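You operate a simulated robot arm through the tools that you are given. There is no shell and no other tool. Be economical: measure what you need, move in short steps, check, and stop when the job is done.

The job below is to be done with a simulated robot arm. You get a single attempt, and the scene is never put back.

JOB
Press the orange magnet shut and put it in the green tray.
Fine: set the press dial to the size printed on it, so that it gets no dents; leave the slide out and the other magnets alone.

Only the result counts: the job must be done as asked and must still hold three seconds after the hand-in. Knocking over, shifting, dropping, spilling or breaking anything else fails it.

ROBOT AND FRAMES
A 6-joint arm with a two-finger parallel gripper, fixed in place. Base frame: the origin is at the foot of the arm, x ahead of it, y to its left, z up; the work surface is at about z = 0. Lengths are in mm, angles in rad, forces in N, time in s.
With the tool pointing down near the work surface it reaches from about 120 to 500 mm from the base axis. Its first joint turns from -1.257 to 1.257 rad. Payload 0.65 kg.
Tool frame: the origin (TCP) lies between the finger pads and is the grasp point; the fingertips stand 25 mm ahead of it; z points along the fingers, y is the line along which they close. Largest opening 76 mm; finger width 18, thickness 10; the body of the gripper, 36 by 78 mm, starts 45 mm behind the TCP.
Orientation is that of the tool frame in the base frame, as a unit quaternion [w, x, y, z]. With the fingers straight down and closing along the base's y, the tool's x points along the base's -x, its y along +y and its z along -z.

CONTROLS
- The arm moves only by the tool arm_command. Its argument "series" is a list of rows, each a list of 2 entries, a list of its own where there are three numbers: the shift along the base's x, y, z in cm, then the turn, a rotation vector about the base's x, y, z in rad. In form: [[[tx, ty, tz], [rx, ry, rz]], ...]. A call has 1 to 20 rows; each row is the pose to reach, as a shift and turn from the pose commanded when the call began. "gripper" is the finger opening in cm, from 0 to 7.6, set as the call begins (left out, the last holds). Each row takes 0.2 s and may step no farther than 50 mm and 0.15 rad from the row before; otherwise, or with a gripper value out of range, the whole call is refused. Where a pose cannot be reached the arm comes as near as it can. A force on the tool above 70 N (or 10 N above the force at the start of the call, whichever is more), or a blocked arm, ends the call early, and 0.2 s more pass. The fingers move at their own pace (about 108 mm/s each) and stop on an object; they squeeze with about 39 N. The grip force told is the motor's: it shows also when the fingers shut on nothing. Time passes only in rows, and 0.2 s behind the last, so rows that repeat a pose let the fingers close. The reply holds the time, the measured pose of the TCP, the force on the tool along the base axes, the opening and the grip force, in the units named above and with some noise, with the torque about the TCP (base axes, N m) and any sound that the robot's microphone picked up.
- Cameras (640 x 400 px; columns grow to the right, rows downward): "scene" is fixed at [67.4, 282.6, 404.1]; the picture's right is [-0.66, -0.75, 0.00], its down [-0.42, 0.37, -0.83] and it looks along [0.62, -0.55, -0.56] (base axes); focal length 214 px, centre (320, 200). "wrist" rides on the gripper at [58, 11, -81] in the tool frame; the picture's right is [-0.18, 0.98, 0.00], its down [-0.75, -0.14, -0.64] and it looks along [-0.63, -0.12, 0.77] (tool axes); focal length 243 px, centre (320, 200).
- snapshot(camera): a new picture of that camera. It takes no simulated time.
- pixel_to_xyz(camera, pixels): for up to 12 pixels [column, row] of the newest picture of that camera ("zoom" is the newest enlarged one), the place [x, y, z] in the base frame of the surface seen there, good to about 2 mm. It takes no simulated time.
- enlarge(camera, box): a new picture of the part [left, top, right, bottom] of that camera's present view, enlarged. It takes no simulated time.
- finish_job(): hands the job in; it is judged then, once.

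Work in short steps. Measure before you move; look again where a grasp or a placing could have gone wrong, and mend it. You have 80 turns and 46 pictures in all, those below and enlarged ones among them. Open the gripper and draw the arm clear of the work before you hand the job in, unless the task says otherwise; then end with one line.

The tools are called after ">>>" as name(argument=value, ...) on one line, values as JSON. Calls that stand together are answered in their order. arm_command: Moves the arm, as the interface text tells. Its arguments: {"type":"object","properties":{"series":{"type":"array","items":{"type":"array"}},"gripper":{"type":"number"}},"required":["series"]} The other tools are called the same way: snapshot (camera) takes a picture; pixel_to_xyz (camera, pixels) gives the place of the surface under pixels of a picture; enlarge (camera, box) takes an enlarged picture of a part of a camera's view; finish_job () hands the job in.

At the start:

```text
clock: 0.0
eef_pos: [241.1, -22.4, 373.9]
orientation: [0.0, -0.001, 1.0, 0.001]
contact_force: [0.8, 0.1, -0.4]
moment: [0.03, -0.03, -0.01]
gripper_width: 75.9
grip_force: 0.0
```

scene: 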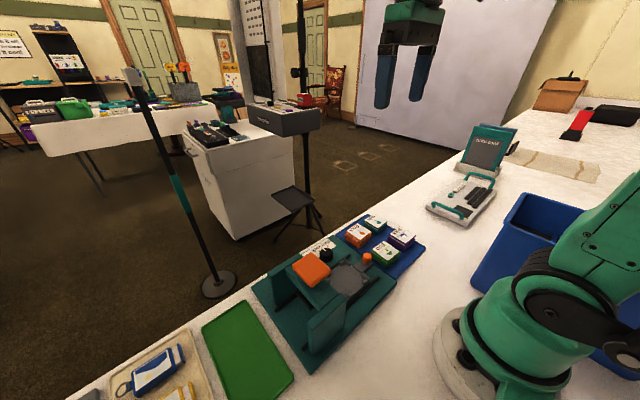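
wrist: 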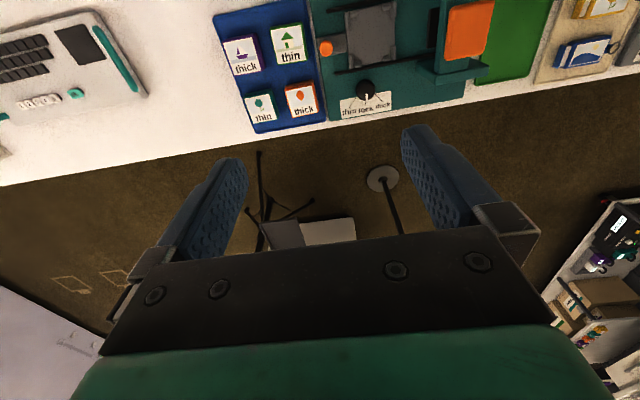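

The press, with its dial near wrist pixel (366,88), and the magnets on the blue mat are in view. I enlarge both views to read the details.

>>> enlarge(camera="scene", box=[240, 200, 440, 380])

>>> enlarge(camera="wrist", box=[200, 0, 520, 140])

```text
2.22 times, centred on (340, 290) of scene
```

zoom: 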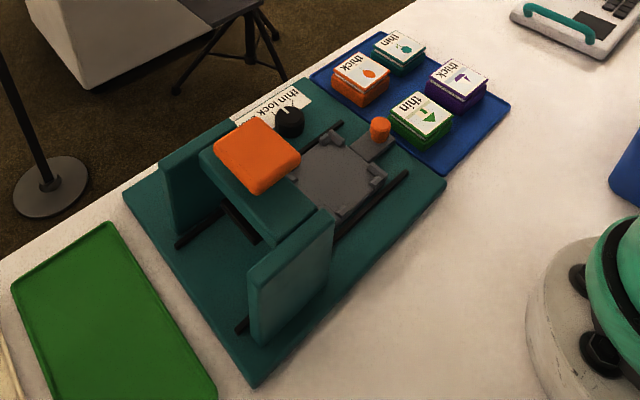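

```text
2.00 times, centred on (360, 70) of wrist
```

zoom: 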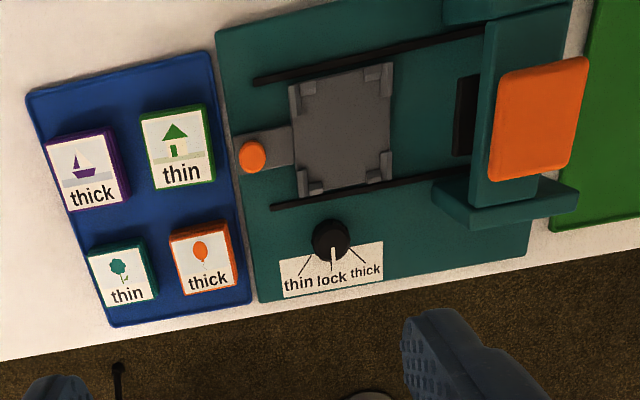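

The dial points at "lock", and the orange magnet with the balloon reads "thick". I measure the key points from this zoom.

>>> pixel_to_xyz(camera="zoom", pixels=[[333, 238], [334, 268], [204, 257], [252, 155], [343, 125], [540, 118], [320, 75], [300, 180], [380, 180], [372, 72], [240, 275], [362, 250]])

>>> pixel_to_xyz(camera="scene", pixels=[[311, 270], [245, 350], [327, 254], [367, 257], [350, 278], [358, 234], [330, 325], [205, 330], [290, 375], [240, 302], [293, 380], [385, 282]])

```text
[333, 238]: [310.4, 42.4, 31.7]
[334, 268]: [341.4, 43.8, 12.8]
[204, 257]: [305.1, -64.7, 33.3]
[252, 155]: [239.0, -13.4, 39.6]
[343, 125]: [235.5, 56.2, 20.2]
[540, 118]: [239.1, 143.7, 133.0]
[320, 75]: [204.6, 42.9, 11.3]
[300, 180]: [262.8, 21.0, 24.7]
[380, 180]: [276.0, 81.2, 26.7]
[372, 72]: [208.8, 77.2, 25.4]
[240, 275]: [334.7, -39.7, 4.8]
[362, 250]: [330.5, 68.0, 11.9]
```

```text
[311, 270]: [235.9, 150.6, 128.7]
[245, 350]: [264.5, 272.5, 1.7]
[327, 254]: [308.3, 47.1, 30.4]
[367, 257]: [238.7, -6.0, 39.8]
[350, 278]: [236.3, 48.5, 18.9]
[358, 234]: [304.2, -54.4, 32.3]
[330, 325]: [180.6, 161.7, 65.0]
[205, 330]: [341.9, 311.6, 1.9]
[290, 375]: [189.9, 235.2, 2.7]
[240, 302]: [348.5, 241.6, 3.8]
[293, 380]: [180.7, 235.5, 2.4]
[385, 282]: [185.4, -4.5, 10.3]
```

I move back and lower so the wrist camera looks at the press and magnets from closer up.

>>> arm_command(series=[[[-2.5, 1.2, -2], [0, 0, 0]], [[-5, 2.5, -4], [0, 0, 0]], [[-7.5, 3.7, -6], [0, 0, 0]], [[-10, 5, -8], [0, 0, 0]]])

>>> snapshot(camera="wrist")

```text
clock: 1.0
eef_pos: [140.0, 28.7, 291.6]
orientation: [-0.001, 0.0, 1.0, 0.0]
contact_force: [-0.3, -0.6, -0.3]
moment: [-0.02, 0.01, 0.03]
gripper_width: 76.1
grip_force: 0.1
```

```text
41 pictures are left
```

wrist: 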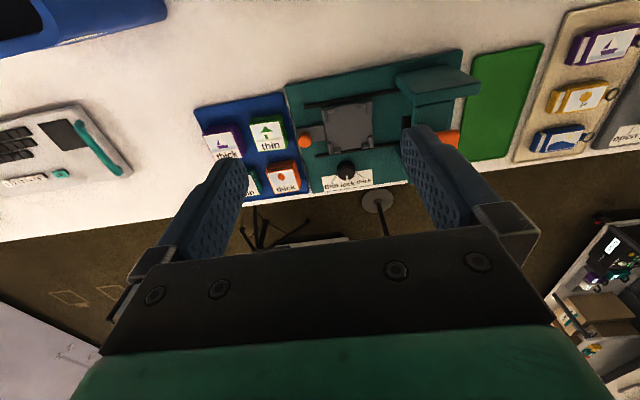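

The press is now clear of the fingers, roughly at (290–470, 50–190). I enlarge it.

>>> enlarge(camera="wrist", box=[190, 50, 390, 200])

```text
2.67 times, centred on (290, 125) of wrist
```

zoom: 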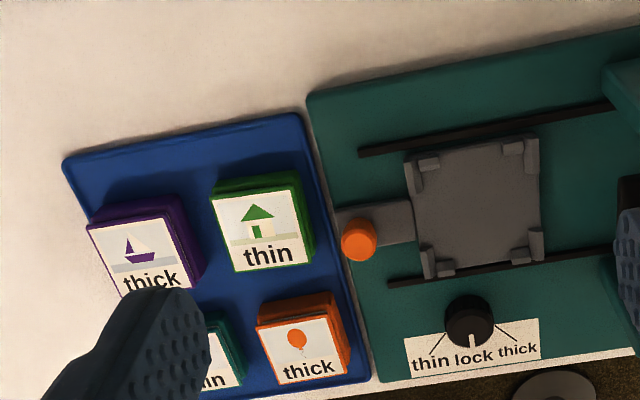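

I measure the orange magnet's top corners, the nest corners, the knob and the dial.

>>> pixel_to_xyz(camera="zoom", pixels=[[262, 332], [332, 320], [345, 361], [279, 380], [416, 158], [530, 142], [430, 273], [536, 255], [469, 315], [473, 338], [358, 238], [475, 205]])

>>> pixel_to_xyz(camera="zoom", pixels=[[310, 100], [375, 378], [437, 340], [515, 335], [447, 318], [493, 318], [343, 300], [350, 345], [230, 205], [268, 310], [425, 175], [529, 160]])

```text
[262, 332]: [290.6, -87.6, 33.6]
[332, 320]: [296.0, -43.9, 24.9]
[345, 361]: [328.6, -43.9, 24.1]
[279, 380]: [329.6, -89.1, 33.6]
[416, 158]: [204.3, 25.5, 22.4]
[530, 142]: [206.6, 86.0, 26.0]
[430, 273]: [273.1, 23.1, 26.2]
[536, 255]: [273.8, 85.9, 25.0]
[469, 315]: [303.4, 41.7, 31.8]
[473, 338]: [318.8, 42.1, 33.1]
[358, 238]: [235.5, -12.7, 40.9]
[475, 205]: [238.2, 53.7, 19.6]
```

```text
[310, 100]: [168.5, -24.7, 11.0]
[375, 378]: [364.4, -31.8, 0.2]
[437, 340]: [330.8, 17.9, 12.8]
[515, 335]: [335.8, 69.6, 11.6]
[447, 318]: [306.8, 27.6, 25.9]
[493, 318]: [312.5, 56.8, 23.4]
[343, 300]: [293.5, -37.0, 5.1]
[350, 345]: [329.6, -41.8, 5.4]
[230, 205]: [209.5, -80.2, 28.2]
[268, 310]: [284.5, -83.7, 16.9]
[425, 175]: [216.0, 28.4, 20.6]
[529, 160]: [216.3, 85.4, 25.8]
```

The press is aligned with the base axes. The dial centre is about (310, 42.5) with its top at z≈33, and the nest centre is about (239, 55). I move above the dial and check.

>>> arm_command(series=[[[3.4, 0.3, -3], [0, 0, 0]], [[6.8, 0.6, -6], [0, 0, 0]], [[10.2, 0.9, -9], [0, 0, 0]], [[13.6, 1.2, -12], [0, 0, 0]], [[17.0, 1.4, -15], [0, 0, 0]], [[17.0, 1.4, -18], [0, 0, 0]]], gripper=4.4)

>>> snapshot(camera="wrist")

```text
clock: 2.4
eef_pos: [312.2, 43.6, 112.6]
orientation: [0.0, 0.0, 1.0, 0.001]
contact_force: [0.5, 0.3, -0.4]
moment: [0.03, 0.0, 0.03]
gripper_width: 44.0
grip_force: 0.1
```

```text
39 pictures are left
```

wrist: 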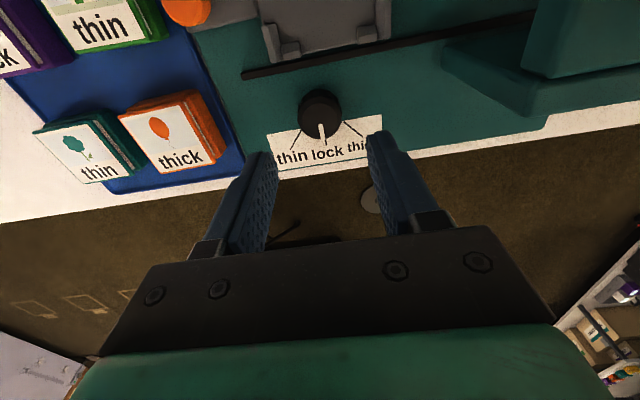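

I measure the knob edges, label and orange magnet from this closer view.

>>> pixel_to_xyz(camera="wrist", pixels=[[320, 100], [302, 108], [340, 108], [321, 132], [320, 91], [297, 148], [363, 136], [124, 117], [183, 104], [214, 154], [163, 173], [199, 97]])

>>> enlarge(camera="wrist", box=[100, 60, 400, 200])

```text
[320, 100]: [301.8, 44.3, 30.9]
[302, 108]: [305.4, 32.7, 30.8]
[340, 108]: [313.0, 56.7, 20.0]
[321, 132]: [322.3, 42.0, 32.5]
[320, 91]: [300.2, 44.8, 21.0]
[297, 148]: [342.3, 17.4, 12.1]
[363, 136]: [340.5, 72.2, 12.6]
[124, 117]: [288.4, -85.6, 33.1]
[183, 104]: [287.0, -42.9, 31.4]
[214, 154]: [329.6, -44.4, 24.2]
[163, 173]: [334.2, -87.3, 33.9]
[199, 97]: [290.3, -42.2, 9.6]
```

```text
2.13 times, centred on (250, 130) of wrist
```

zoom: 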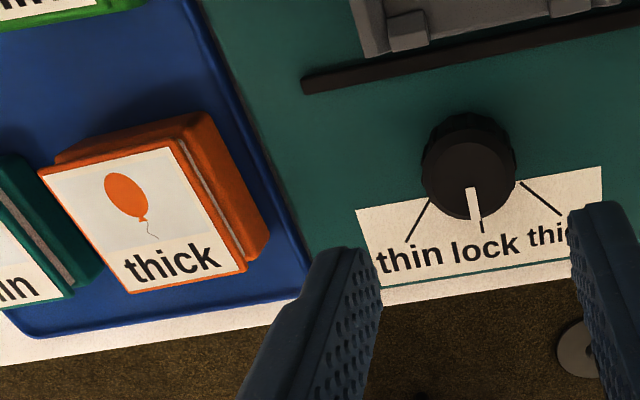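

The knob centre is about (312, 43.5), so the tool is already centred over it. I go down to z≈43, which puts the tips at z≈18, and close.

>>> arm_command(series=[[[0, 0, -2.5], [0, 0, 0]], [[0, 0, -5], [0, 0, 0]], [[-0.05, 0, -6.9], [0, 0, 0]]])

>>> arm_command(series=[[[0, 0, 0], [0, 0, 0]], [[0, 0, 0], [0, 0, 0]]], gripper=1.5)

```text
clock: 3.2
eef_pos: [311.5, 43.7, 42.5]
orientation: [-0.001, 0.001, 1.0, 0.0]
contact_force: [-0.4, -0.6, -0.2]
moment: [0.0, 0.0, 0.01]
gripper_width: 43.9
grip_force: 0.1
```

```text
clock: 3.8
eef_pos: [310.8, 42.3, 43.9]
orientation: [0.0, 0.001, 1.0, -0.002]
contact_force: [1.8, -26.3, -27.8]
moment: [-0.53, 0.01, -0.11]
gripper_width: 29.1
grip_force: 44.1
```

Gripped at 29 mm with a side force of −26 N in y, so I am a little too far towards +y. I shift −1.5 mm to relieve it.

>>> arm_command(series=[[[0, -0.15, 0], [0, 0, 0]], [[0, -0.15, 0], [0, 0, 0]]])

>>> enlarge(camera="wrist", box=[200, 60, 440, 240])

```text
clock: 4.4
eef_pos: [311.1, 41.5, 43.5]
orientation: [0.001, -0.002, 1.0, 0.001]
contact_force: [2.6, -7.0, -38.7]
moment: [-0.11, 0.07, -0.05]
gripper_width: 29.4
grip_force: 43.1
```

```text
2.22 times, centred on (320, 150) of wrist
```

zoom: 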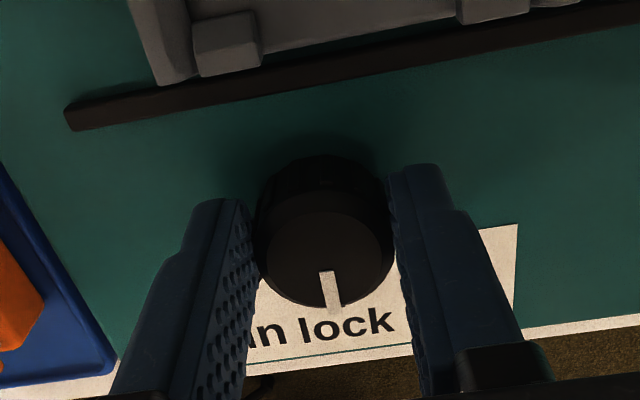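

The side force is nearly gone. I turn +0.785 rad about z, towards "thick" on the +y side.

>>> arm_command(series=[[[0, -0.04, 0.05], [0, 0, 0.13]], [[0, -0.04, 0.05], [0, 0, 0.26]], [[0, -0.04, 0.05], [0, 0, 0.39]], [[0, -0.04, 0.05], [0, 0, 0.52]], [[0, -0.04, 0.05], [0, 0, 0.65]], [[0, -0.04, 0.05], [0, 0, 0.785]], [[0, -0.04, 0.05], [0, 0, 0.785]]])

>>> enlarge(camera="wrist", box=[200, 60, 440, 240])

```text
clock: 6.0
eef_pos: [312.3, 38.7, 44.6]
orientation: [0.004, -0.383, 0.924, -0.006]
contact_force: [46.9, -34.2, -35.1]
moment: [-0.28, -0.27, -0.25]
gripper_width: 29.3
grip_force: 42.9
```

```text
2.22 times, centred on (320, 150) of wrist
```

zoom: 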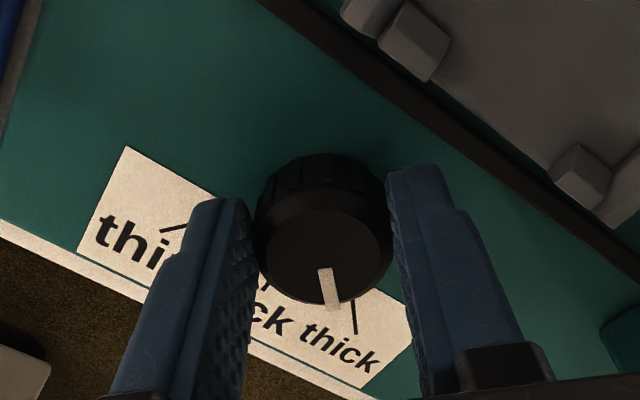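

The pointer turned with the tool to about 45°. I open the fingers, rise straight up and check the dial.

>>> arm_command(series=[[[0, 0, 0], [0, 0, 0]], [[0, 0, 0], [0, 0, 0]]], gripper=4.4)

>>> arm_command(series=[[[0, 0, 3], [0, 0, 0]], [[0, 0, 7], [0, 0, 0]]])

>>> enlarge(camera="wrist", box=[200, 40, 440, 220])

```text
clock: 6.6
eef_pos: [310.2, 39.6, 44.0]
orientation: [0.0, -0.383, 0.924, 0.0]
contact_force: [0.3, -0.8, -0.9]
moment: [0.01, 0.0, 0.0]
gripper_width: 43.8
grip_force: 0.1
```

```text
clock: 7.2
eef_pos: [310.5, 38.3, 115.1]
orientation: [0.0, -0.383, 0.924, 0.001]
contact_force: [-0.1, 0.7, 0.6]
moment: [-0.01, 0.01, 0.02]
gripper_width: 44.2
grip_force: 0.0
```

```text
2.22 times, centred on (320, 130) of wrist
```

zoom: 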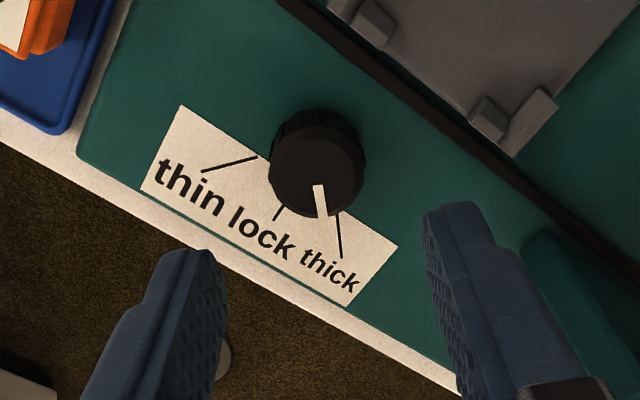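

The pointer may fall a little short of the "thick" line, so I measure both directions.

>>> pixel_to_xyz(camera="zoom", pixels=[[317, 188], [324, 214], [337, 212], [342, 256], [281, 208], [275, 219], [255, 158], [204, 171], [275, 165], [362, 165], [315, 140], [314, 165]])

```text
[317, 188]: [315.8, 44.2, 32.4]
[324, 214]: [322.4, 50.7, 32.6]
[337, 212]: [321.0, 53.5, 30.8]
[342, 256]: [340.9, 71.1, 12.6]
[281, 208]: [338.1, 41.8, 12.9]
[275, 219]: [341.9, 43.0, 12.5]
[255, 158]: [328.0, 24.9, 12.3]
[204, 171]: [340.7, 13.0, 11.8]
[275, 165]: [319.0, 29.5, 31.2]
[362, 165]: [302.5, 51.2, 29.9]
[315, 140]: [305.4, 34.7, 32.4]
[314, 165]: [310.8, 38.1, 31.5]
```

The measurement is ambiguous, anywhere from 35° to 45°. I turn the tool back to straight, which I need anyway, and look again square-on.

>>> arm_command(series=[[[0, 0.1, 0.5], [0, 0, -0.14]], [[0, 0.2, 1], [0, 0, -0.28]], [[0, 0.3, 1], [0, 0, -0.42]], [[0, 0.3, 1], [0, 0, -0.56]], [[0, 0.3, 1], [0, 0, -0.7]], [[-2, 0.3, 1], [0, 0, -0.785]]])

>>> enlarge(camera="wrist", box=[260, 70, 400, 180])

```text
clock: 8.6
eef_pos: [289.7, 44.0, 123.5]
orientation: [0.001, 0.001, 1.0, 0.0]
contact_force: [-0.1, 0.1, 0.6]
moment: [-0.01, 0.02, 0.02]
gripper_width: 43.8
grip_force: 0.1
```

```text
3.64 times, centred on (330, 125) of wrist
```

zoom: 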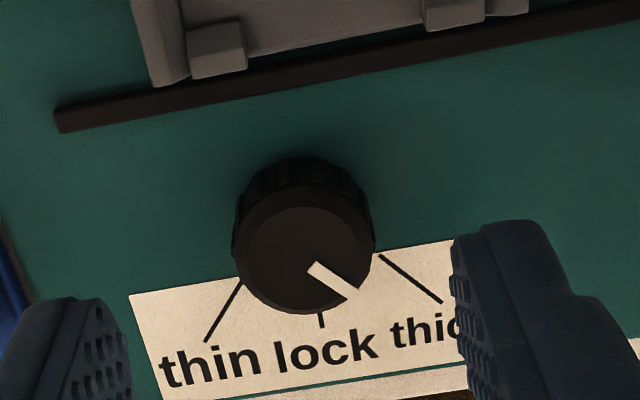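

The pointer is parallel to the "thick" line, so the dial is set. Next I move above the orange magnet to measure the gaps around it.

>>> arm_command(series=[[[0, -3.5, 1], [0, 0, 0]], [[0, -7, 2], [0, 0, 0]], [[-0.5, -11, 2], [0, 0, 0]]], gripper=6.4)

>>> enlarge(camera="wrist", box=[200, 0, 440, 180])

```text
clock: 9.4
eef_pos: [283.0, -66.2, 144.5]
orientation: [0.0, -0.001, 1.0, 0.0]
contact_force: [0.2, 0.1, -0.7]
moment: [-0.02, -0.02, 0.0]
gripper_width: 63.9
grip_force: 0.1
```

```text
2.22 times, centred on (320, 90) of wrist
```

zoom: 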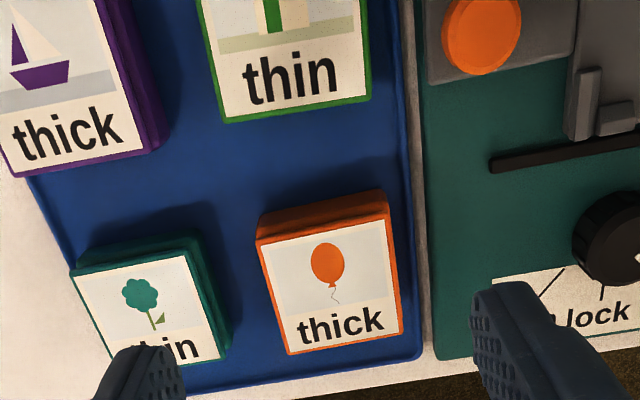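

I measure the orange top corners and base edges, plus the teal and green neighbours.

>>> pixel_to_xyz(camera="zoom", pixels=[[260, 246], [386, 223], [400, 332], [291, 352], [222, 312], [187, 255], [223, 118], [368, 95], [262, 212], [384, 192], [370, 345], [320, 265]])

>>> pixel_to_xyz(camera="zoom", pixels=[[228, 350], [278, 357], [250, 300], [300, 160], [265, 228], [392, 230], [412, 335], [195, 240], [300, 125], [480, 25], [470, 70], [422, 340]])

```text
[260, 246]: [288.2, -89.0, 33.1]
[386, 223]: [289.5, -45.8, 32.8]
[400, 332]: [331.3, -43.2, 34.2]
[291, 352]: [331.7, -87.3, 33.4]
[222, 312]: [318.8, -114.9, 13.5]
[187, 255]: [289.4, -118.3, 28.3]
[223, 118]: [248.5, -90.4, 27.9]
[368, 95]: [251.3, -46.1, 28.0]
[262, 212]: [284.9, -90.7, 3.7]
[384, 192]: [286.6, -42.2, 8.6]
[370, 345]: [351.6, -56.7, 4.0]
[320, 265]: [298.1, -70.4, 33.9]
```

```text
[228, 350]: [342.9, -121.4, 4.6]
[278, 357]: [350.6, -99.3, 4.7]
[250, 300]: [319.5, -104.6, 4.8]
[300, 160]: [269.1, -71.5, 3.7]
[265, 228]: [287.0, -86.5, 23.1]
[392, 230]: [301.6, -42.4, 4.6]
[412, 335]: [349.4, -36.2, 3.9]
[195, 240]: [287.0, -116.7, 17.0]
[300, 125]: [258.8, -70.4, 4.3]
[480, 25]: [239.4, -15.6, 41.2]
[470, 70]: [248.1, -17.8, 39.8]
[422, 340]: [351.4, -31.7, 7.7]
```

The orange magnet is centred at about (310, −66.5), 44 mm square, with its top at z 33.5 and the mat at z 4.5. There is room for the fingers along y, so I go down to TCP z≈37 with 54 mm open.

>>> arm_command(series=[[[2.7, 0, -2], [0, 0, 0]], [[2.7, 0, -5], [0, 0, 0]], [[2.7, 0, -8], [0, 0, 0]], [[2.7, 0, -10.7], [0, 0, 0]]], gripper=5.4)

>>> snapshot(camera="wrist")

```text
clock: 10.4
eef_pos: [312.7, -66.1, 38.8]
orientation: [0.0, 0.0, 1.0, -0.001]
contact_force: [-0.3, 0.3, -0.5]
moment: [-0.02, 0.02, -0.02]
gripper_width: 54.0
grip_force: 0.2
```

```text
32 pictures are left
```

wrist: 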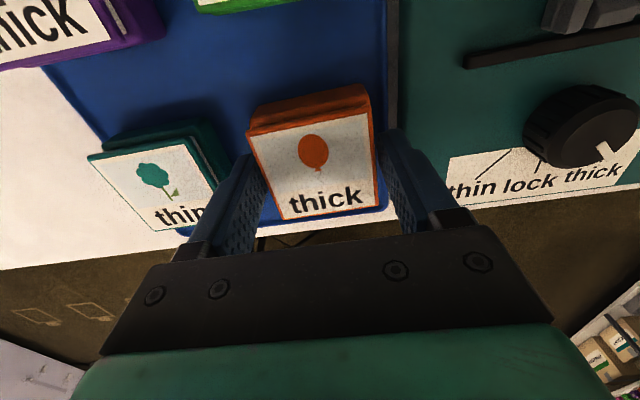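

The fingers straddle the orange magnet with clearance on both sides. I close on it and lift a little.

>>> arm_command(series=[[[0, 0, -0.1], [0, 0, 0]], [[0, 0, -0.1], [0, 0, 0]], [[0, 0, -0.1], [0, 0, 0]]], gripper=3.8)

>>> arm_command(series=[[[0, 0, 2], [0, 0, 0]], [[0, 0, 5], [0, 0, 0]]])

>>> snapshot(camera="wrist")

```text
clock: 11.2
eef_pos: [312.7, -65.1, 37.3]
orientation: [0.001, -0.001, 1.0, 0.001]
contact_force: [3.9, 3.5, 32.9]
moment: [0.11, -0.05, 0.1]
gripper_width: 49.2
grip_force: 39.6
```

```text
clock: 11.8
eef_pos: [312.0, -67.4, 86.8]
orientation: [0.0, 0.0, 1.0, 0.001]
contact_force: [1.1, -0.5, -1.0]
moment: [0.02, -0.01, -0.02]
gripper_width: 48.7
grip_force: 39.0
```

```text
31 pictures are left
```

wrist: 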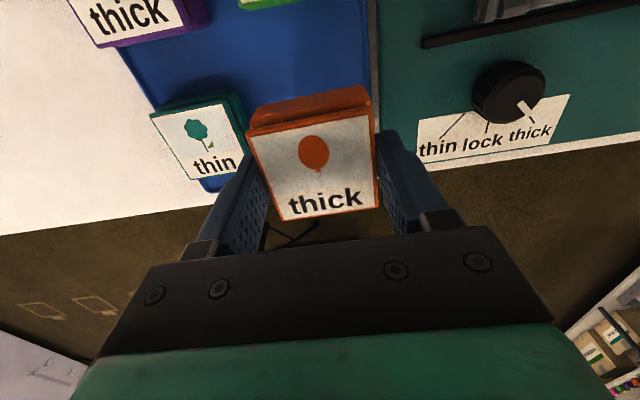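

The magnet is held at 48.7 mm wide, so its lower shell is wider than the card. I measure where it sits relative to the tool.

>>> pixel_to_xyz(camera="wrist", pixels=[[249, 137], [372, 112], [375, 205], [285, 217], [314, 150], [250, 115], [368, 90], [373, 105]])

```text
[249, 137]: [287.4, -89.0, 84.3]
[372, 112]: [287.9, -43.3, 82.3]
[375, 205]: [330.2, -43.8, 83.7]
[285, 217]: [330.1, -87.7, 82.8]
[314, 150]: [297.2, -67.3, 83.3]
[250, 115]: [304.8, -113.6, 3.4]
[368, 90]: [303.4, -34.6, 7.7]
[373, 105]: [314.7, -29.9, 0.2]
```

The magnet is centred about 2 mm behind the TCP in x, and its bottom is about 32 mm below the TCP. I carry it over the nest, staying well short of the press head, and look.

>>> arm_command(series=[[[-1.5, 2, 2], [0, 0, 0]], [[-3.3, 5, 3], [0, 0, 0]], [[-5.1, 8.2, 3], [0, 0, 0]], [[-7.0, 11.5, 3], [0, 0, 0]]])

>>> snapshot(camera="wrist")

>>> enlarge(camera="scene", box=[240, 190, 440, 340])

```text
clock: 12.8
eef_pos: [241.1, 48.7, 116.5]
orientation: [0.0, -0.001, 1.0, 0.0]
contact_force: [0.2, 0.4, -0.8]
moment: [0.01, 0.01, 0.02]
gripper_width: 49.0
grip_force: 39.1
```

```text
30 pictures are left
```

wrist: 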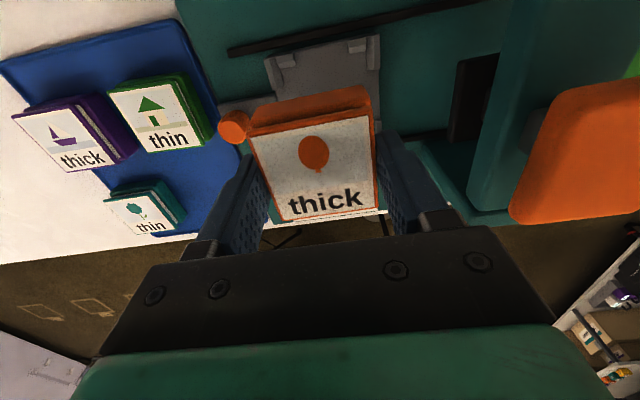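

```text
2.67 times, centred on (340, 265) of scene
```

zoom: 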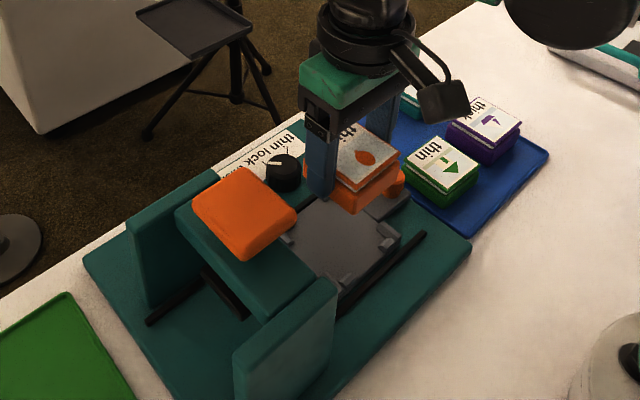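

I measure the head plate's front edge and the nest post positions.

>>> pixel_to_xyz(camera="wrist", pixels=[[495, 100], [478, 195], [550, 100], [281, 60], [356, 44], [290, 62], [348, 46], [320, 70]])

>>> pixel_to_xyz(camera="zoom", pixels=[[287, 240], [300, 245], [345, 282], [350, 272], [385, 244], [397, 239], [320, 210], [345, 235], [300, 280], [245, 210], [330, 300], [345, 294]])

```text
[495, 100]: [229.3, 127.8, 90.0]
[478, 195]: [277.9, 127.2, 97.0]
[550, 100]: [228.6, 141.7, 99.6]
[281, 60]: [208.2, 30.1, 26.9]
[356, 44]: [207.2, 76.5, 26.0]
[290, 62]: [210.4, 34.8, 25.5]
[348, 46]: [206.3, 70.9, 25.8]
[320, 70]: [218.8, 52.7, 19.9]
```

```text
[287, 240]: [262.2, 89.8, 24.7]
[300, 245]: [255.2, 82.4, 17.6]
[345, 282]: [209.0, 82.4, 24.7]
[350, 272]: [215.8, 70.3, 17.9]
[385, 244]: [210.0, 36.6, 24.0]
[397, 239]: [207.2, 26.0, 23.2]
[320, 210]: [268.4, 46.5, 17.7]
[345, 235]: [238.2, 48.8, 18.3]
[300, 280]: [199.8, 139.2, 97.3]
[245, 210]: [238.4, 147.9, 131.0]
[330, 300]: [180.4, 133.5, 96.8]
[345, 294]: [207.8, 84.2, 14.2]
```

I enlarge the nest's visible posts for a precise y centre.

>>> enlarge(camera="wrist", box=[240, 20, 400, 120])

```text
4.00 times, centred on (320, 70) of wrist
```

zoom: 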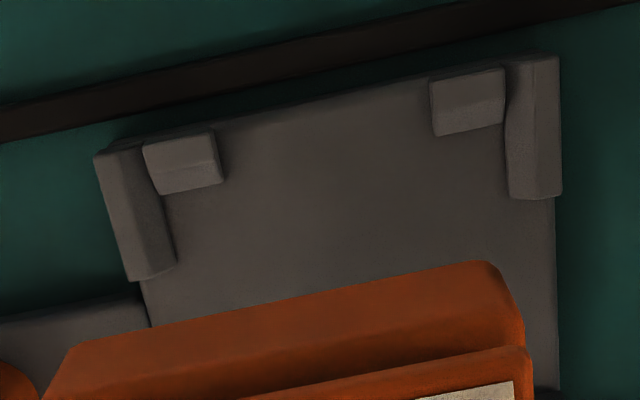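

I measure the post tops, their inner edges and the floor.

>>> pixel_to_xyz(camera="zoom", pixels=[[98, 165], [132, 160], [135, 275], [555, 65], [510, 80], [515, 150], [556, 180], [180, 140], [465, 80], [185, 175], [465, 110], [215, 175]])

>>> pixel_to_xyz(camera="zoom", pixels=[[175, 250], [500, 175], [160, 300], [552, 250], [190, 200], [470, 140], [148, 215], [165, 215], [535, 130], [512, 175], [436, 120], [355, 200]])

```text
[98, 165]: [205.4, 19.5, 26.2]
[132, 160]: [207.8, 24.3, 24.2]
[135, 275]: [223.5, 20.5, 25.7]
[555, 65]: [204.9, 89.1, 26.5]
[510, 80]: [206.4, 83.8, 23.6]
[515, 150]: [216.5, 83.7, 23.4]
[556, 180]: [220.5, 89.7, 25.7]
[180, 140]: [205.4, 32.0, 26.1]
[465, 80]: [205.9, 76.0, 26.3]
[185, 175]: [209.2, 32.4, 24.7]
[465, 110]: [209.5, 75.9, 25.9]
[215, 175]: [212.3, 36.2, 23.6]
```

```text
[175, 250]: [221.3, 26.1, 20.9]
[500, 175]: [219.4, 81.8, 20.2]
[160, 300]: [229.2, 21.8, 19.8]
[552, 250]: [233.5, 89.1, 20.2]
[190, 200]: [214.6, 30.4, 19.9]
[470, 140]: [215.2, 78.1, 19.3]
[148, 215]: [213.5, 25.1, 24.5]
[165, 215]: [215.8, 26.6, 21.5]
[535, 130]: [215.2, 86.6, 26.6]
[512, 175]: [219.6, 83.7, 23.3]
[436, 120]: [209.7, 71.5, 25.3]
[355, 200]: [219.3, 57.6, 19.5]
```

The nest centre is (239, 54.4), with a pocket of about 55 mm and a floor at z≈19.7. I now measure the held magnet's place.

>>> pixel_to_xyz(camera="wrist", pixels=[[250, 138], [371, 118], [375, 203], [285, 218], [313, 150], [315, 200], [252, 130], [368, 95]])

```text
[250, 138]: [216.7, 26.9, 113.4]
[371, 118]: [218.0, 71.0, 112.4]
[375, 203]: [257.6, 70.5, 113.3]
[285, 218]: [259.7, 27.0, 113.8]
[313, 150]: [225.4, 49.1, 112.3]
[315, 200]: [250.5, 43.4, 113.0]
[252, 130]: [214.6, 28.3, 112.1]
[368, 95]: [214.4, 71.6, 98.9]
```

The magnet is centred at (238.5, 48.9), with its bottom at about z 84. I shift +5.5 mm in y and +0.7 mm in x, then lower 64 mm to about the floor.

>>> arm_command(series=[[[0.07, 0.55, 0], [0, 0, 0]], [[0.07, 0.55, -2], [0, 0, 0]], [[0.07, 0.55, -4], [0, 0, 0]], [[0.07, 0.55, -5.5], [0, 0, 0]], [[0.07, 0.55, -6.1], [0, 0, 0]], [[0.07, 0.55, -6.35], [0, 0, 0]]])

>>> snapshot(camera="wrist")

```text
clock: 14.2
eef_pos: [242.3, 53.1, 53.2]
orientation: [0.0, 0.0, 1.0, 0.0]
contact_force: [0.1, -0.3, -0.9]
moment: [0.03, -0.02, 0.03]
gripper_width: 48.9
grip_force: 39.5
```

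```text
27 pictures are left
```

wrist: 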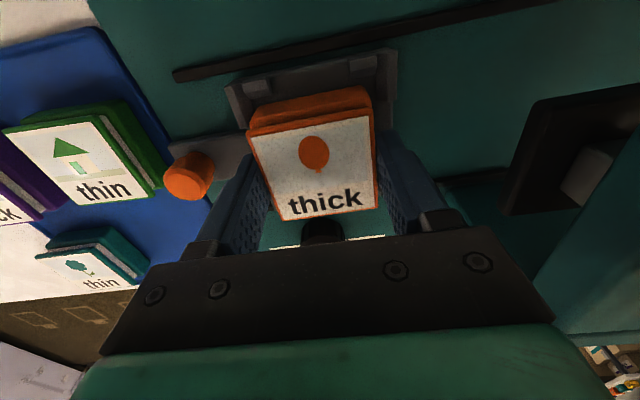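

It sits between the posts with no contact yet. I inch down further, feeling for the floor.

>>> arm_command(series=[[[0, 0, -0.05], [0, 0, 0]], [[0, 0, -0.1], [0, 0, 0]]])

```text
clock: 14.8
eef_pos: [243.2, 53.5, 51.6]
orientation: [0.0, 0.0, 1.0, 0.0]
contact_force: [2.7, -1.0, 35.7]
moment: [-0.04, -0.05, 0.08]
gripper_width: 48.7
grip_force: 39.0
```

Contact at TCP z≈52 matches the nest floor. I release to 57 mm and look.

>>> arm_command(series=[[[0, 0, 0.05], [0, 0, 0]], [[0, 0, 0.05], [0, 0, 0]]], gripper=5.7)

>>> arm_command(series=[[[0, 0, 3], [0, 0, 0]], [[0, 0, 7], [0, 0, 0]], [[-2, -2, 10], [0, 0, 0]], [[-5, -3, 12], [0, 0, 0]]])

>>> enlarge(camera="wrist", box=[220, 50, 480, 200])

```text
clock: 15.4
eef_pos: [242.6, 53.8, 52.3]
orientation: [0.0, 0.001, 1.0, 0.0]
contact_force: [-0.2, 0.4, 0.9]
moment: [0.02, -0.01, 0.0]
gripper_width: 57.2
grip_force: 0.0
```

```text
clock: 16.4
eef_pos: [189.7, 24.0, 172.1]
orientation: [0.001, 0.001, 1.0, -0.001]
contact_force: [-0.2, -0.2, 0.7]
moment: [0.0, 0.0, -0.01]
gripper_width: 57.2
grip_force: 0.0
```

```text
2.46 times, centred on (350, 125) of wrist
```

zoom: 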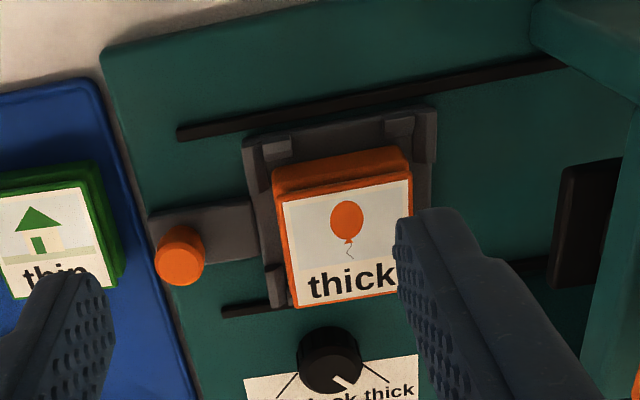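

The magnet sits in the nest. I measure its level, the knob, and the dark block towards the head.

>>> pixel_to_xyz(camera="zoom", pixels=[[285, 205], [408, 182], [298, 304], [347, 215], [181, 240], [163, 262], [200, 255], [565, 170], [553, 285], [600, 165], [575, 230], [205, 230]])

>>> enlarge(camera="scene", box=[240, 220, 400, 340])

```text
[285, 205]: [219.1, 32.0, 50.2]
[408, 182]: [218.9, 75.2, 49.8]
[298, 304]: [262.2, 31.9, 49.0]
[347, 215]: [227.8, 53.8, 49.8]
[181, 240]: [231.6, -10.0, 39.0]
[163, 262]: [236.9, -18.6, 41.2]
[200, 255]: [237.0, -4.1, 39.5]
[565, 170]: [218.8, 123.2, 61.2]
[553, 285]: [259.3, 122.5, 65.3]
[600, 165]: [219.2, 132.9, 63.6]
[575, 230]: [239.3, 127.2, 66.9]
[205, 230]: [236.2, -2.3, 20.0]
```

```text
3.33 times, centred on (320, 280) of scene
```

zoom: 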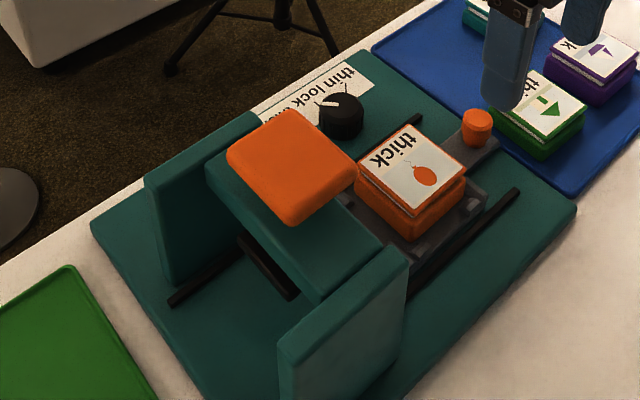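

The black block at y≈123–163, z≥61 is the platen, and it clears the magnet top at z 50. I go above the slide's orange knob at about (237, −11), with the opening at 32 mm.

>>> arm_command(series=[[[1.5, -1.2, -2], [0, 0, 0]], [[3, -2.4, -4], [0, 0, 0]], [[4.5, -3.5, -6], [0, 0, 0]], [[4.5, -3.5, -8], [0, 0, 0]]], gripper=3.2)

>>> snapshot(camera="wrist")

```text
clock: 17.4
eef_pos: [237.0, -10.5, 92.8]
orientation: [0.001, 0.0, 1.0, 0.0]
contact_force: [-0.3, -0.1, -0.3]
moment: [-0.01, 0.02, -0.01]
gripper_width: 31.9
grip_force: 0.1
```

```text
24 pictures are left
```

wrist: 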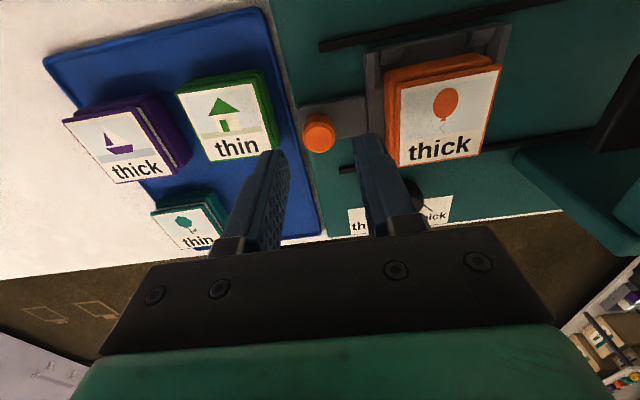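

>>> pixel_to_xyz(camera="wrist", pixels=[[319, 131], [306, 133], [332, 129], [319, 120], [319, 142], [345, 120]])

```text
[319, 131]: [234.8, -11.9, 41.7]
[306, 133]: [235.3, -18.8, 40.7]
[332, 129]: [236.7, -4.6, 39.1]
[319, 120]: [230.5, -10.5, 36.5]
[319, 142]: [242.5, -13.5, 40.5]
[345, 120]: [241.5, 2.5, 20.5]
```

The knob centre is about (237, −11.8) with its top at z 41 and the tab at z 20.5. I descend to TCP z≈50, which puts the tips at about 25, and close on it.

>>> arm_command(series=[[[0.05, -0.1, -2.2], [0, 0, 0]], [[0.05, -0.1, -4.2], [0, 0, 0]]])

>>> arm_command(series=[[[0, 0, 0], [0, 0, 0]], [[0, 0, 0], [0, 0, 0]]], gripper=1.0)

```text
clock: 18.0
eef_pos: [237.7, -13.5, 50.1]
orientation: [0.0, 0.0, 1.0, 0.0]
contact_force: [-1.1, 0.5, 0.0]
moment: [-0.04, -0.02, 0.01]
gripper_width: 31.9
grip_force: 0.0
```

```text
clock: 18.6
eef_pos: [237.0, -12.7, 51.0]
orientation: [0.0, 0.0, 1.0, 0.001]
contact_force: [0.7, 0.2, -32.9]
moment: [-0.02, 0.04, -0.01]
gripper_width: 18.9
grip_force: 36.4
```

Gripped at 18.9 mm. I push the slide slowly in +y, 60 mm first.

>>> arm_command(series=[[[0, 0.5, 0.05], [0, 0, 0]], [[0, 1.2, 0.05], [0, 0, 0]], [[0, 2, 0.05], [0, 0, 0]], [[0, 2.8, 0.05], [0, 0, 0]], [[0, 3.6, 0.05], [0, 0, 0]], [[0, 4.4, 0.05], [0, 0, 0]], [[0, 5.2, 0.05], [0, 0, 0]], [[0, 6, 0.05], [0, 0, 0]]])

>>> snapshot(camera="scene")

```text
clock: 20.4
eef_pos: [238.2, 48.3, 51.9]
orientation: [0.0, 0.0, 1.0, 0.0]
contact_force: [-18.2, -0.9, 14.8]
moment: [0.01, 0.08, -0.01]
gripper_width: 19.2
grip_force: 36.9
```

```text
23 pictures are left
```

scene: 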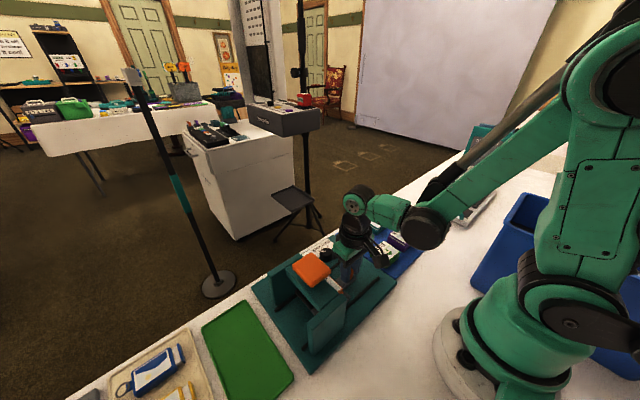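

The slide moves freely with y force near 0. I continue, with smaller steps near the expected stop.

>>> arm_command(series=[[[-0.05, 0.8, 0], [0, 0, 0]], [[-0.05, 1.6, 0], [0, 0, 0]], [[-0.05, 2.1, 0], [0, 0, 0]], [[-0.05, 2.5, 0], [0, 0, 0]], [[-0.05, 2.8, 0], [0, 0, 0]], [[-0.05, 3.0, 0], [0, 0, 0]]])

>>> enlarge(camera="scene", box=[240, 200, 400, 360])

>>> snapshot(camera="wrist")

```text
clock: 21.8
eef_pos: [236.7, 77.4, 50.5]
orientation: [0.001, -0.001, 1.0, 0.0]
contact_force: [1.0, -2.4, 3.6]
moment: [0.01, -0.02, 0.05]
gripper_width: 18.9
grip_force: 36.9
```

```text
2.50 times, centred on (320, 280) of scene
```

zoom: 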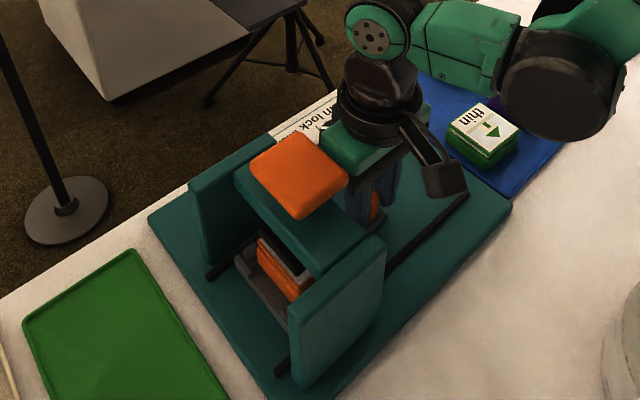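

```text
21 pictures are left
```

wrist: 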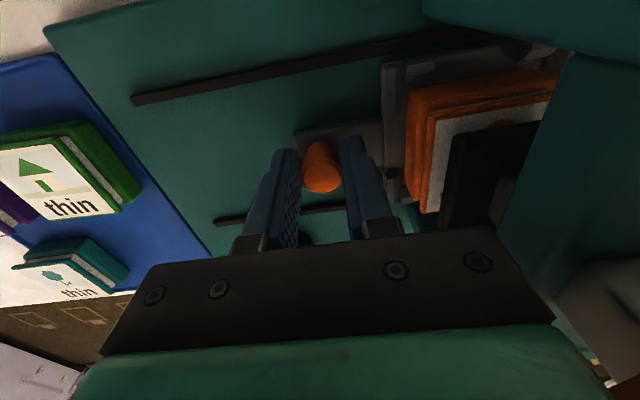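

No stop felt yet, with the nest now at y≈144. I push on in 2 mm steps to find the stop, with about 8 mm of clearance left to the head.

>>> arm_command(series=[[[0, 0.2, 0], [0, 0, 0]], [[0, 0.4, 0], [0, 0, 0]], [[0, 0.5, 0], [0, 0, 0]], [[0, 0.5, 0], [0, 0, 0]]])

```text
clock: 22.7
eef_pos: [237.6, 77.8, 50.1]
orientation: [0.001, 0.003, 1.0, -0.012]
contact_force: [1.6, -16.6, -5.5]
moment: [-0.15, 0.06, -0.03]
gripper_width: 19.2
grip_force: 37.0
stopped in row 4: the force on the tool passed its limit at 70 N (the readings are from after the stop); the commanded pose is now the measured one
```

The stop is reached, so the slide is fully in. I release, rise straight up, and go up high towards the pad.

>>> arm_command(series=[[[0, 0, 0], [0, 0, 0]], [[0, 0, 0], [0, 0, 0]]], gripper=3.2)

>>> arm_command(series=[[[0, -0.2, 2], [0, 0, 0]], [[0, -0.2, 6], [0, 0, 0]], [[-1, -0.2, 10], [0, 0, 0]], [[-3, -0.2, 14], [0, 0, 0]], [[-5, 1, 17], [0, 0, 0]]], gripper=3.2)

>>> snapshot(camera="wrist")

```text
clock: 23.3
eef_pos: [238.3, 79.3, 50.2]
orientation: [0.001, 0.002, 1.0, -0.009]
contact_force: [1.0, -1.0, -0.7]
moment: [0.04, -0.02, -0.01]
gripper_width: 32.2
grip_force: 0.0
```

```text
clock: 24.5
eef_pos: [188.9, 90.4, 221.2]
orientation: [0.001, 0.002, 1.0, -0.01]
contact_force: [-0.5, 0.7, -0.5]
moment: [-0.01, 0.0, 0.01]
gripper_width: 31.8
grip_force: 0.1
```

```text
20 pictures are left
```

wrist: 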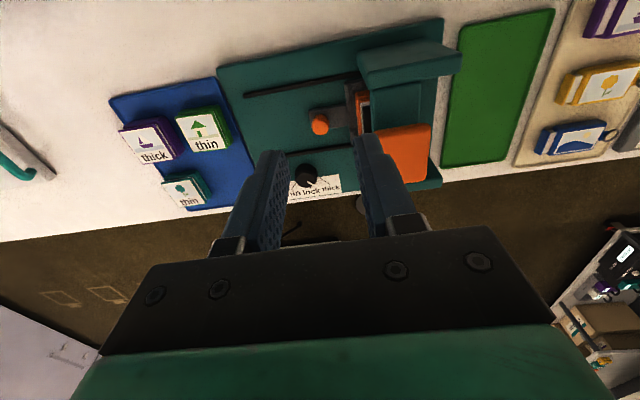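

I measure the pad's corners, the slide knob, and the green tray's extents.

>>> pixel_to_xyz(camera="wrist", pixels=[[384, 134], [428, 127], [424, 174], [408, 150], [402, 178], [320, 125], [390, 105], [462, 27], [550, 14], [518, 150], [448, 160], [500, 90]])

>>> pixel_to_xyz(camera="scene", pixels=[[311, 270], [297, 268], [318, 258], [328, 272], [310, 285]])

```text
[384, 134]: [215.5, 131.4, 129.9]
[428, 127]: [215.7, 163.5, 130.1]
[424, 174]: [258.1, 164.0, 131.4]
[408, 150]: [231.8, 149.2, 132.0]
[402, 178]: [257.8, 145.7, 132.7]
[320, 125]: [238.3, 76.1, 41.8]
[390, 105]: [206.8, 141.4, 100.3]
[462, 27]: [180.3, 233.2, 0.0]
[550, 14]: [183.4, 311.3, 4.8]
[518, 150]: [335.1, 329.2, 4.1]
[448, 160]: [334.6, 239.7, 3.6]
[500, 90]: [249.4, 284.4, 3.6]
```

```text
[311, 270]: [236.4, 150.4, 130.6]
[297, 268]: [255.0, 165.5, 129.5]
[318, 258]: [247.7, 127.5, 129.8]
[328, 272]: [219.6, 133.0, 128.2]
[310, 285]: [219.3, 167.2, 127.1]
```

The pad is centred at (238, 147.5) with its top at z 132. I close the fingers and move above it to TCP z≈175.

>>> arm_command(series=[[[1.5, 1.9, -0.5], [0, 0, 0]], [[3, 3.8, -1], [0, 0, 0]], [[4.9, 5.7, -2], [0, 0, 0]], [[4.9, 5.7, -4.6], [0, 0, 0]]], gripper=0)

>>> snapshot(camera="scene")

```text
clock: 25.5
eef_pos: [238.2, 144.6, 172.6]
orientation: [0.001, 0.002, 1.0, -0.01]
contact_force: [-0.7, 0.2, 0.0]
moment: [-0.04, -0.01, -0.01]
gripper_width: 0.0
grip_force: 24.2
```

```text
19 pictures are left
```

scene: 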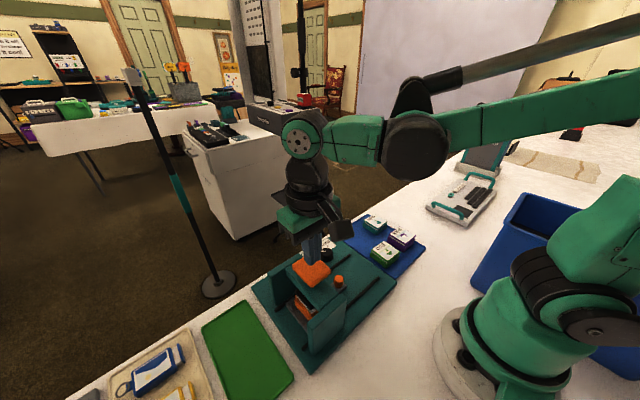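

Fingers are closed above the pad. I press down in steps, watching the force.

>>> arm_command(series=[[[0, 0.2, -0.8], [0, 0, 0]], [[0, 0.2, -1.5], [0, 0, 0]], [[0, 0.2, -1.9], [0, 0, 0]], [[0, 0.2, -2.2], [0, 0, 0]], [[0, 0.2, -2.5], [0, 0, 0]]])

```text
clock: 26.7
eef_pos: [236.8, 147.6, 149.0]
orientation: [0.0, 0.003, 1.0, -0.008]
contact_force: [-0.3, 0.8, 1.1]
moment: [0.04, 0.01, -0.04]
gripper_width: 0.0
grip_force: 23.7
```

The pad has gone down 8 mm with hardly any force. I continue in 2 mm steps.

>>> arm_command(series=[[[0, 0, -0.2], [0, 0, 0]], [[0, 0, -0.4], [0, 0, 0]], [[0, 0, -0.6], [0, 0, 0]], [[0, 0, -0.8], [0, 0, 0]]])

```text
clock: 27.8
eef_pos: [236.0, 148.9, 143.7]
orientation: [-0.001, 0.002, 1.0, -0.011]
contact_force: [-2.1, -1.9, 28.5]
moment: [0.13, 0.0, 0.01]
gripper_width: 0.2
grip_force: 23.3
stopped in row 4: the force on the tool passed its limit at 84 N (the readings are from after the stop); the commanded pose is now the measured one
```

It stopped at TCP z≈144 with high force and no click heard. I press again in fine steps to see whether it goes further.

>>> arm_command(series=[[[0, 0, -0.05], [0, 0, 0]], [[0, 0, -0.1], [0, 0, 0]], [[0, 0, -0.15], [0, 0, 0]], [[0, 0, -0.2], [0, 0, 0]], [[0, 0, -0.25], [0, 0, 0]], [[0, 0, -0.3], [0, 0, 0]]])

>>> enlarge(camera="scene", box=[260, 230, 380, 340])

```text
clock: 28.4
eef_pos: [236.8, 149.4, 143.2]
orientation: [-0.002, 0.002, 1.0, -0.009]
contact_force: [-2.4, -1.5, 27.4]
moment: [0.1, -0.02, 0.0]
gripper_width: 0.0
grip_force: 24.3
stopped in row 3: the force on the tool passed its limit at 76 N (the readings are from after the stop); the commanded pose is now the measured one
```

```text
3.64 times, centred on (320, 285) of scene
```

zoom: 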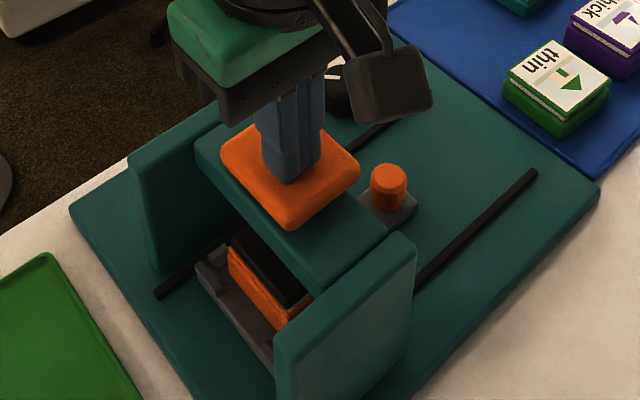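

The platen sits on the magnet. I rise off the pad and look at the magnet under it.

>>> arm_command(series=[[[0, 0, 1.0], [0, 0, 0]], [[0, 0, 3], [0, 0, 0]], [[-1, -2, 5], [0, 0, 0]], [[-3, -5, 7.5], [0, 0, 0]]])

>>> enlarge(camera="scene", box=[260, 230, 380, 340])

```text
clock: 29.4
eef_pos: [207.7, 98.5, 216.7]
orientation: [-0.001, 0.002, 1.0, -0.01]
contact_force: [0.0, 0.4, 0.4]
moment: [0.0, 0.01, -0.03]
gripper_width: 0.0
grip_force: 23.6
```

```text
3.64 times, centred on (320, 285) of scene
```

zoom: 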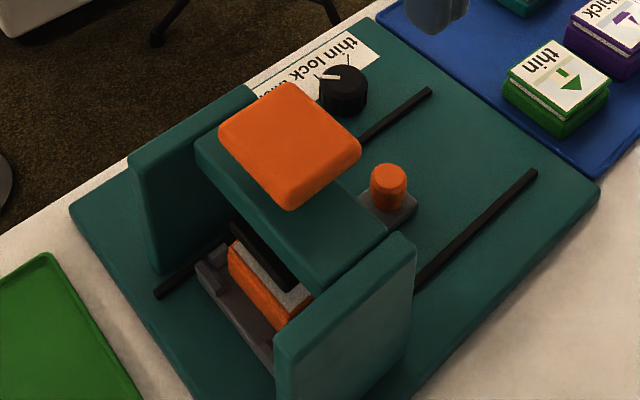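

The pad sprang back. I measure the magnet's top and edges under the platen.

>>> pixel_to_xyz(camera="zoom", pixels=[[250, 262], [275, 285], [295, 300], [255, 275], [285, 310], [232, 255], [285, 325], [210, 280], [285, 150], [260, 250], [240, 248], [298, 293]])

>>> snapshot(camera="wrist")

```text
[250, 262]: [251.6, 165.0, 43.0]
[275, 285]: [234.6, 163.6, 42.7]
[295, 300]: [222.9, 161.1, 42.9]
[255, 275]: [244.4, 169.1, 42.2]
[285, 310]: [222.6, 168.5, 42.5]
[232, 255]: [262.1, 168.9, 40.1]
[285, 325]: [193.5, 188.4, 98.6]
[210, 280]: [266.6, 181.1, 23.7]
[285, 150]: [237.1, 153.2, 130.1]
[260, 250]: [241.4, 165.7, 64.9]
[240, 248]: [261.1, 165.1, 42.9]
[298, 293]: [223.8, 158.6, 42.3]
```

```text
16 pictures are left
```

wrist: 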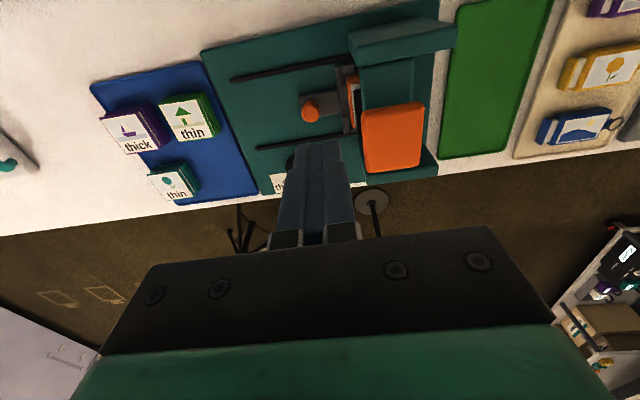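

The top went from z 50 to 43, so the magnet is pressed shut. I go back above the slide knob at (238, 77.5) to pull the slide out.

>>> arm_command(series=[[[0.5, -2.1, 0], [0, 0, 0]], [[3.0, -2.1, -3], [0, 0, 0.01]], [[3.0, -2.1, -6], [0, 0, 0.02]], [[3.0, -2.1, -9.7], [0, 0, 0.02]]], gripper=3.2)

>>> snapshot(camera="wrist")

```text
clock: 30.4
eef_pos: [237.9, 77.9, 119.6]
orientation: [-0.001, -0.008, 1.0, -0.01]
contact_force: [1.1, 0.5, -0.4]
moment: [-0.01, 0.01, 0.0]
gripper_width: 32.0
grip_force: 0.0
```

```text
15 pictures are left
```

wrist: 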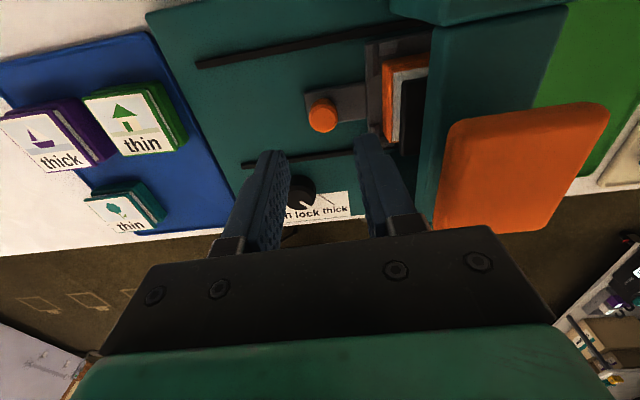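

>>> pixel_to_xyz(camera="wrist", pixels=[[322, 117], [309, 117], [337, 117], [322, 128], [400, 65]])

```text
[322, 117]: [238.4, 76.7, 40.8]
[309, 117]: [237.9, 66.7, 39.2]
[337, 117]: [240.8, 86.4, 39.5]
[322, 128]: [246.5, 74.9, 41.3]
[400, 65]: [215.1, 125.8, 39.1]
```

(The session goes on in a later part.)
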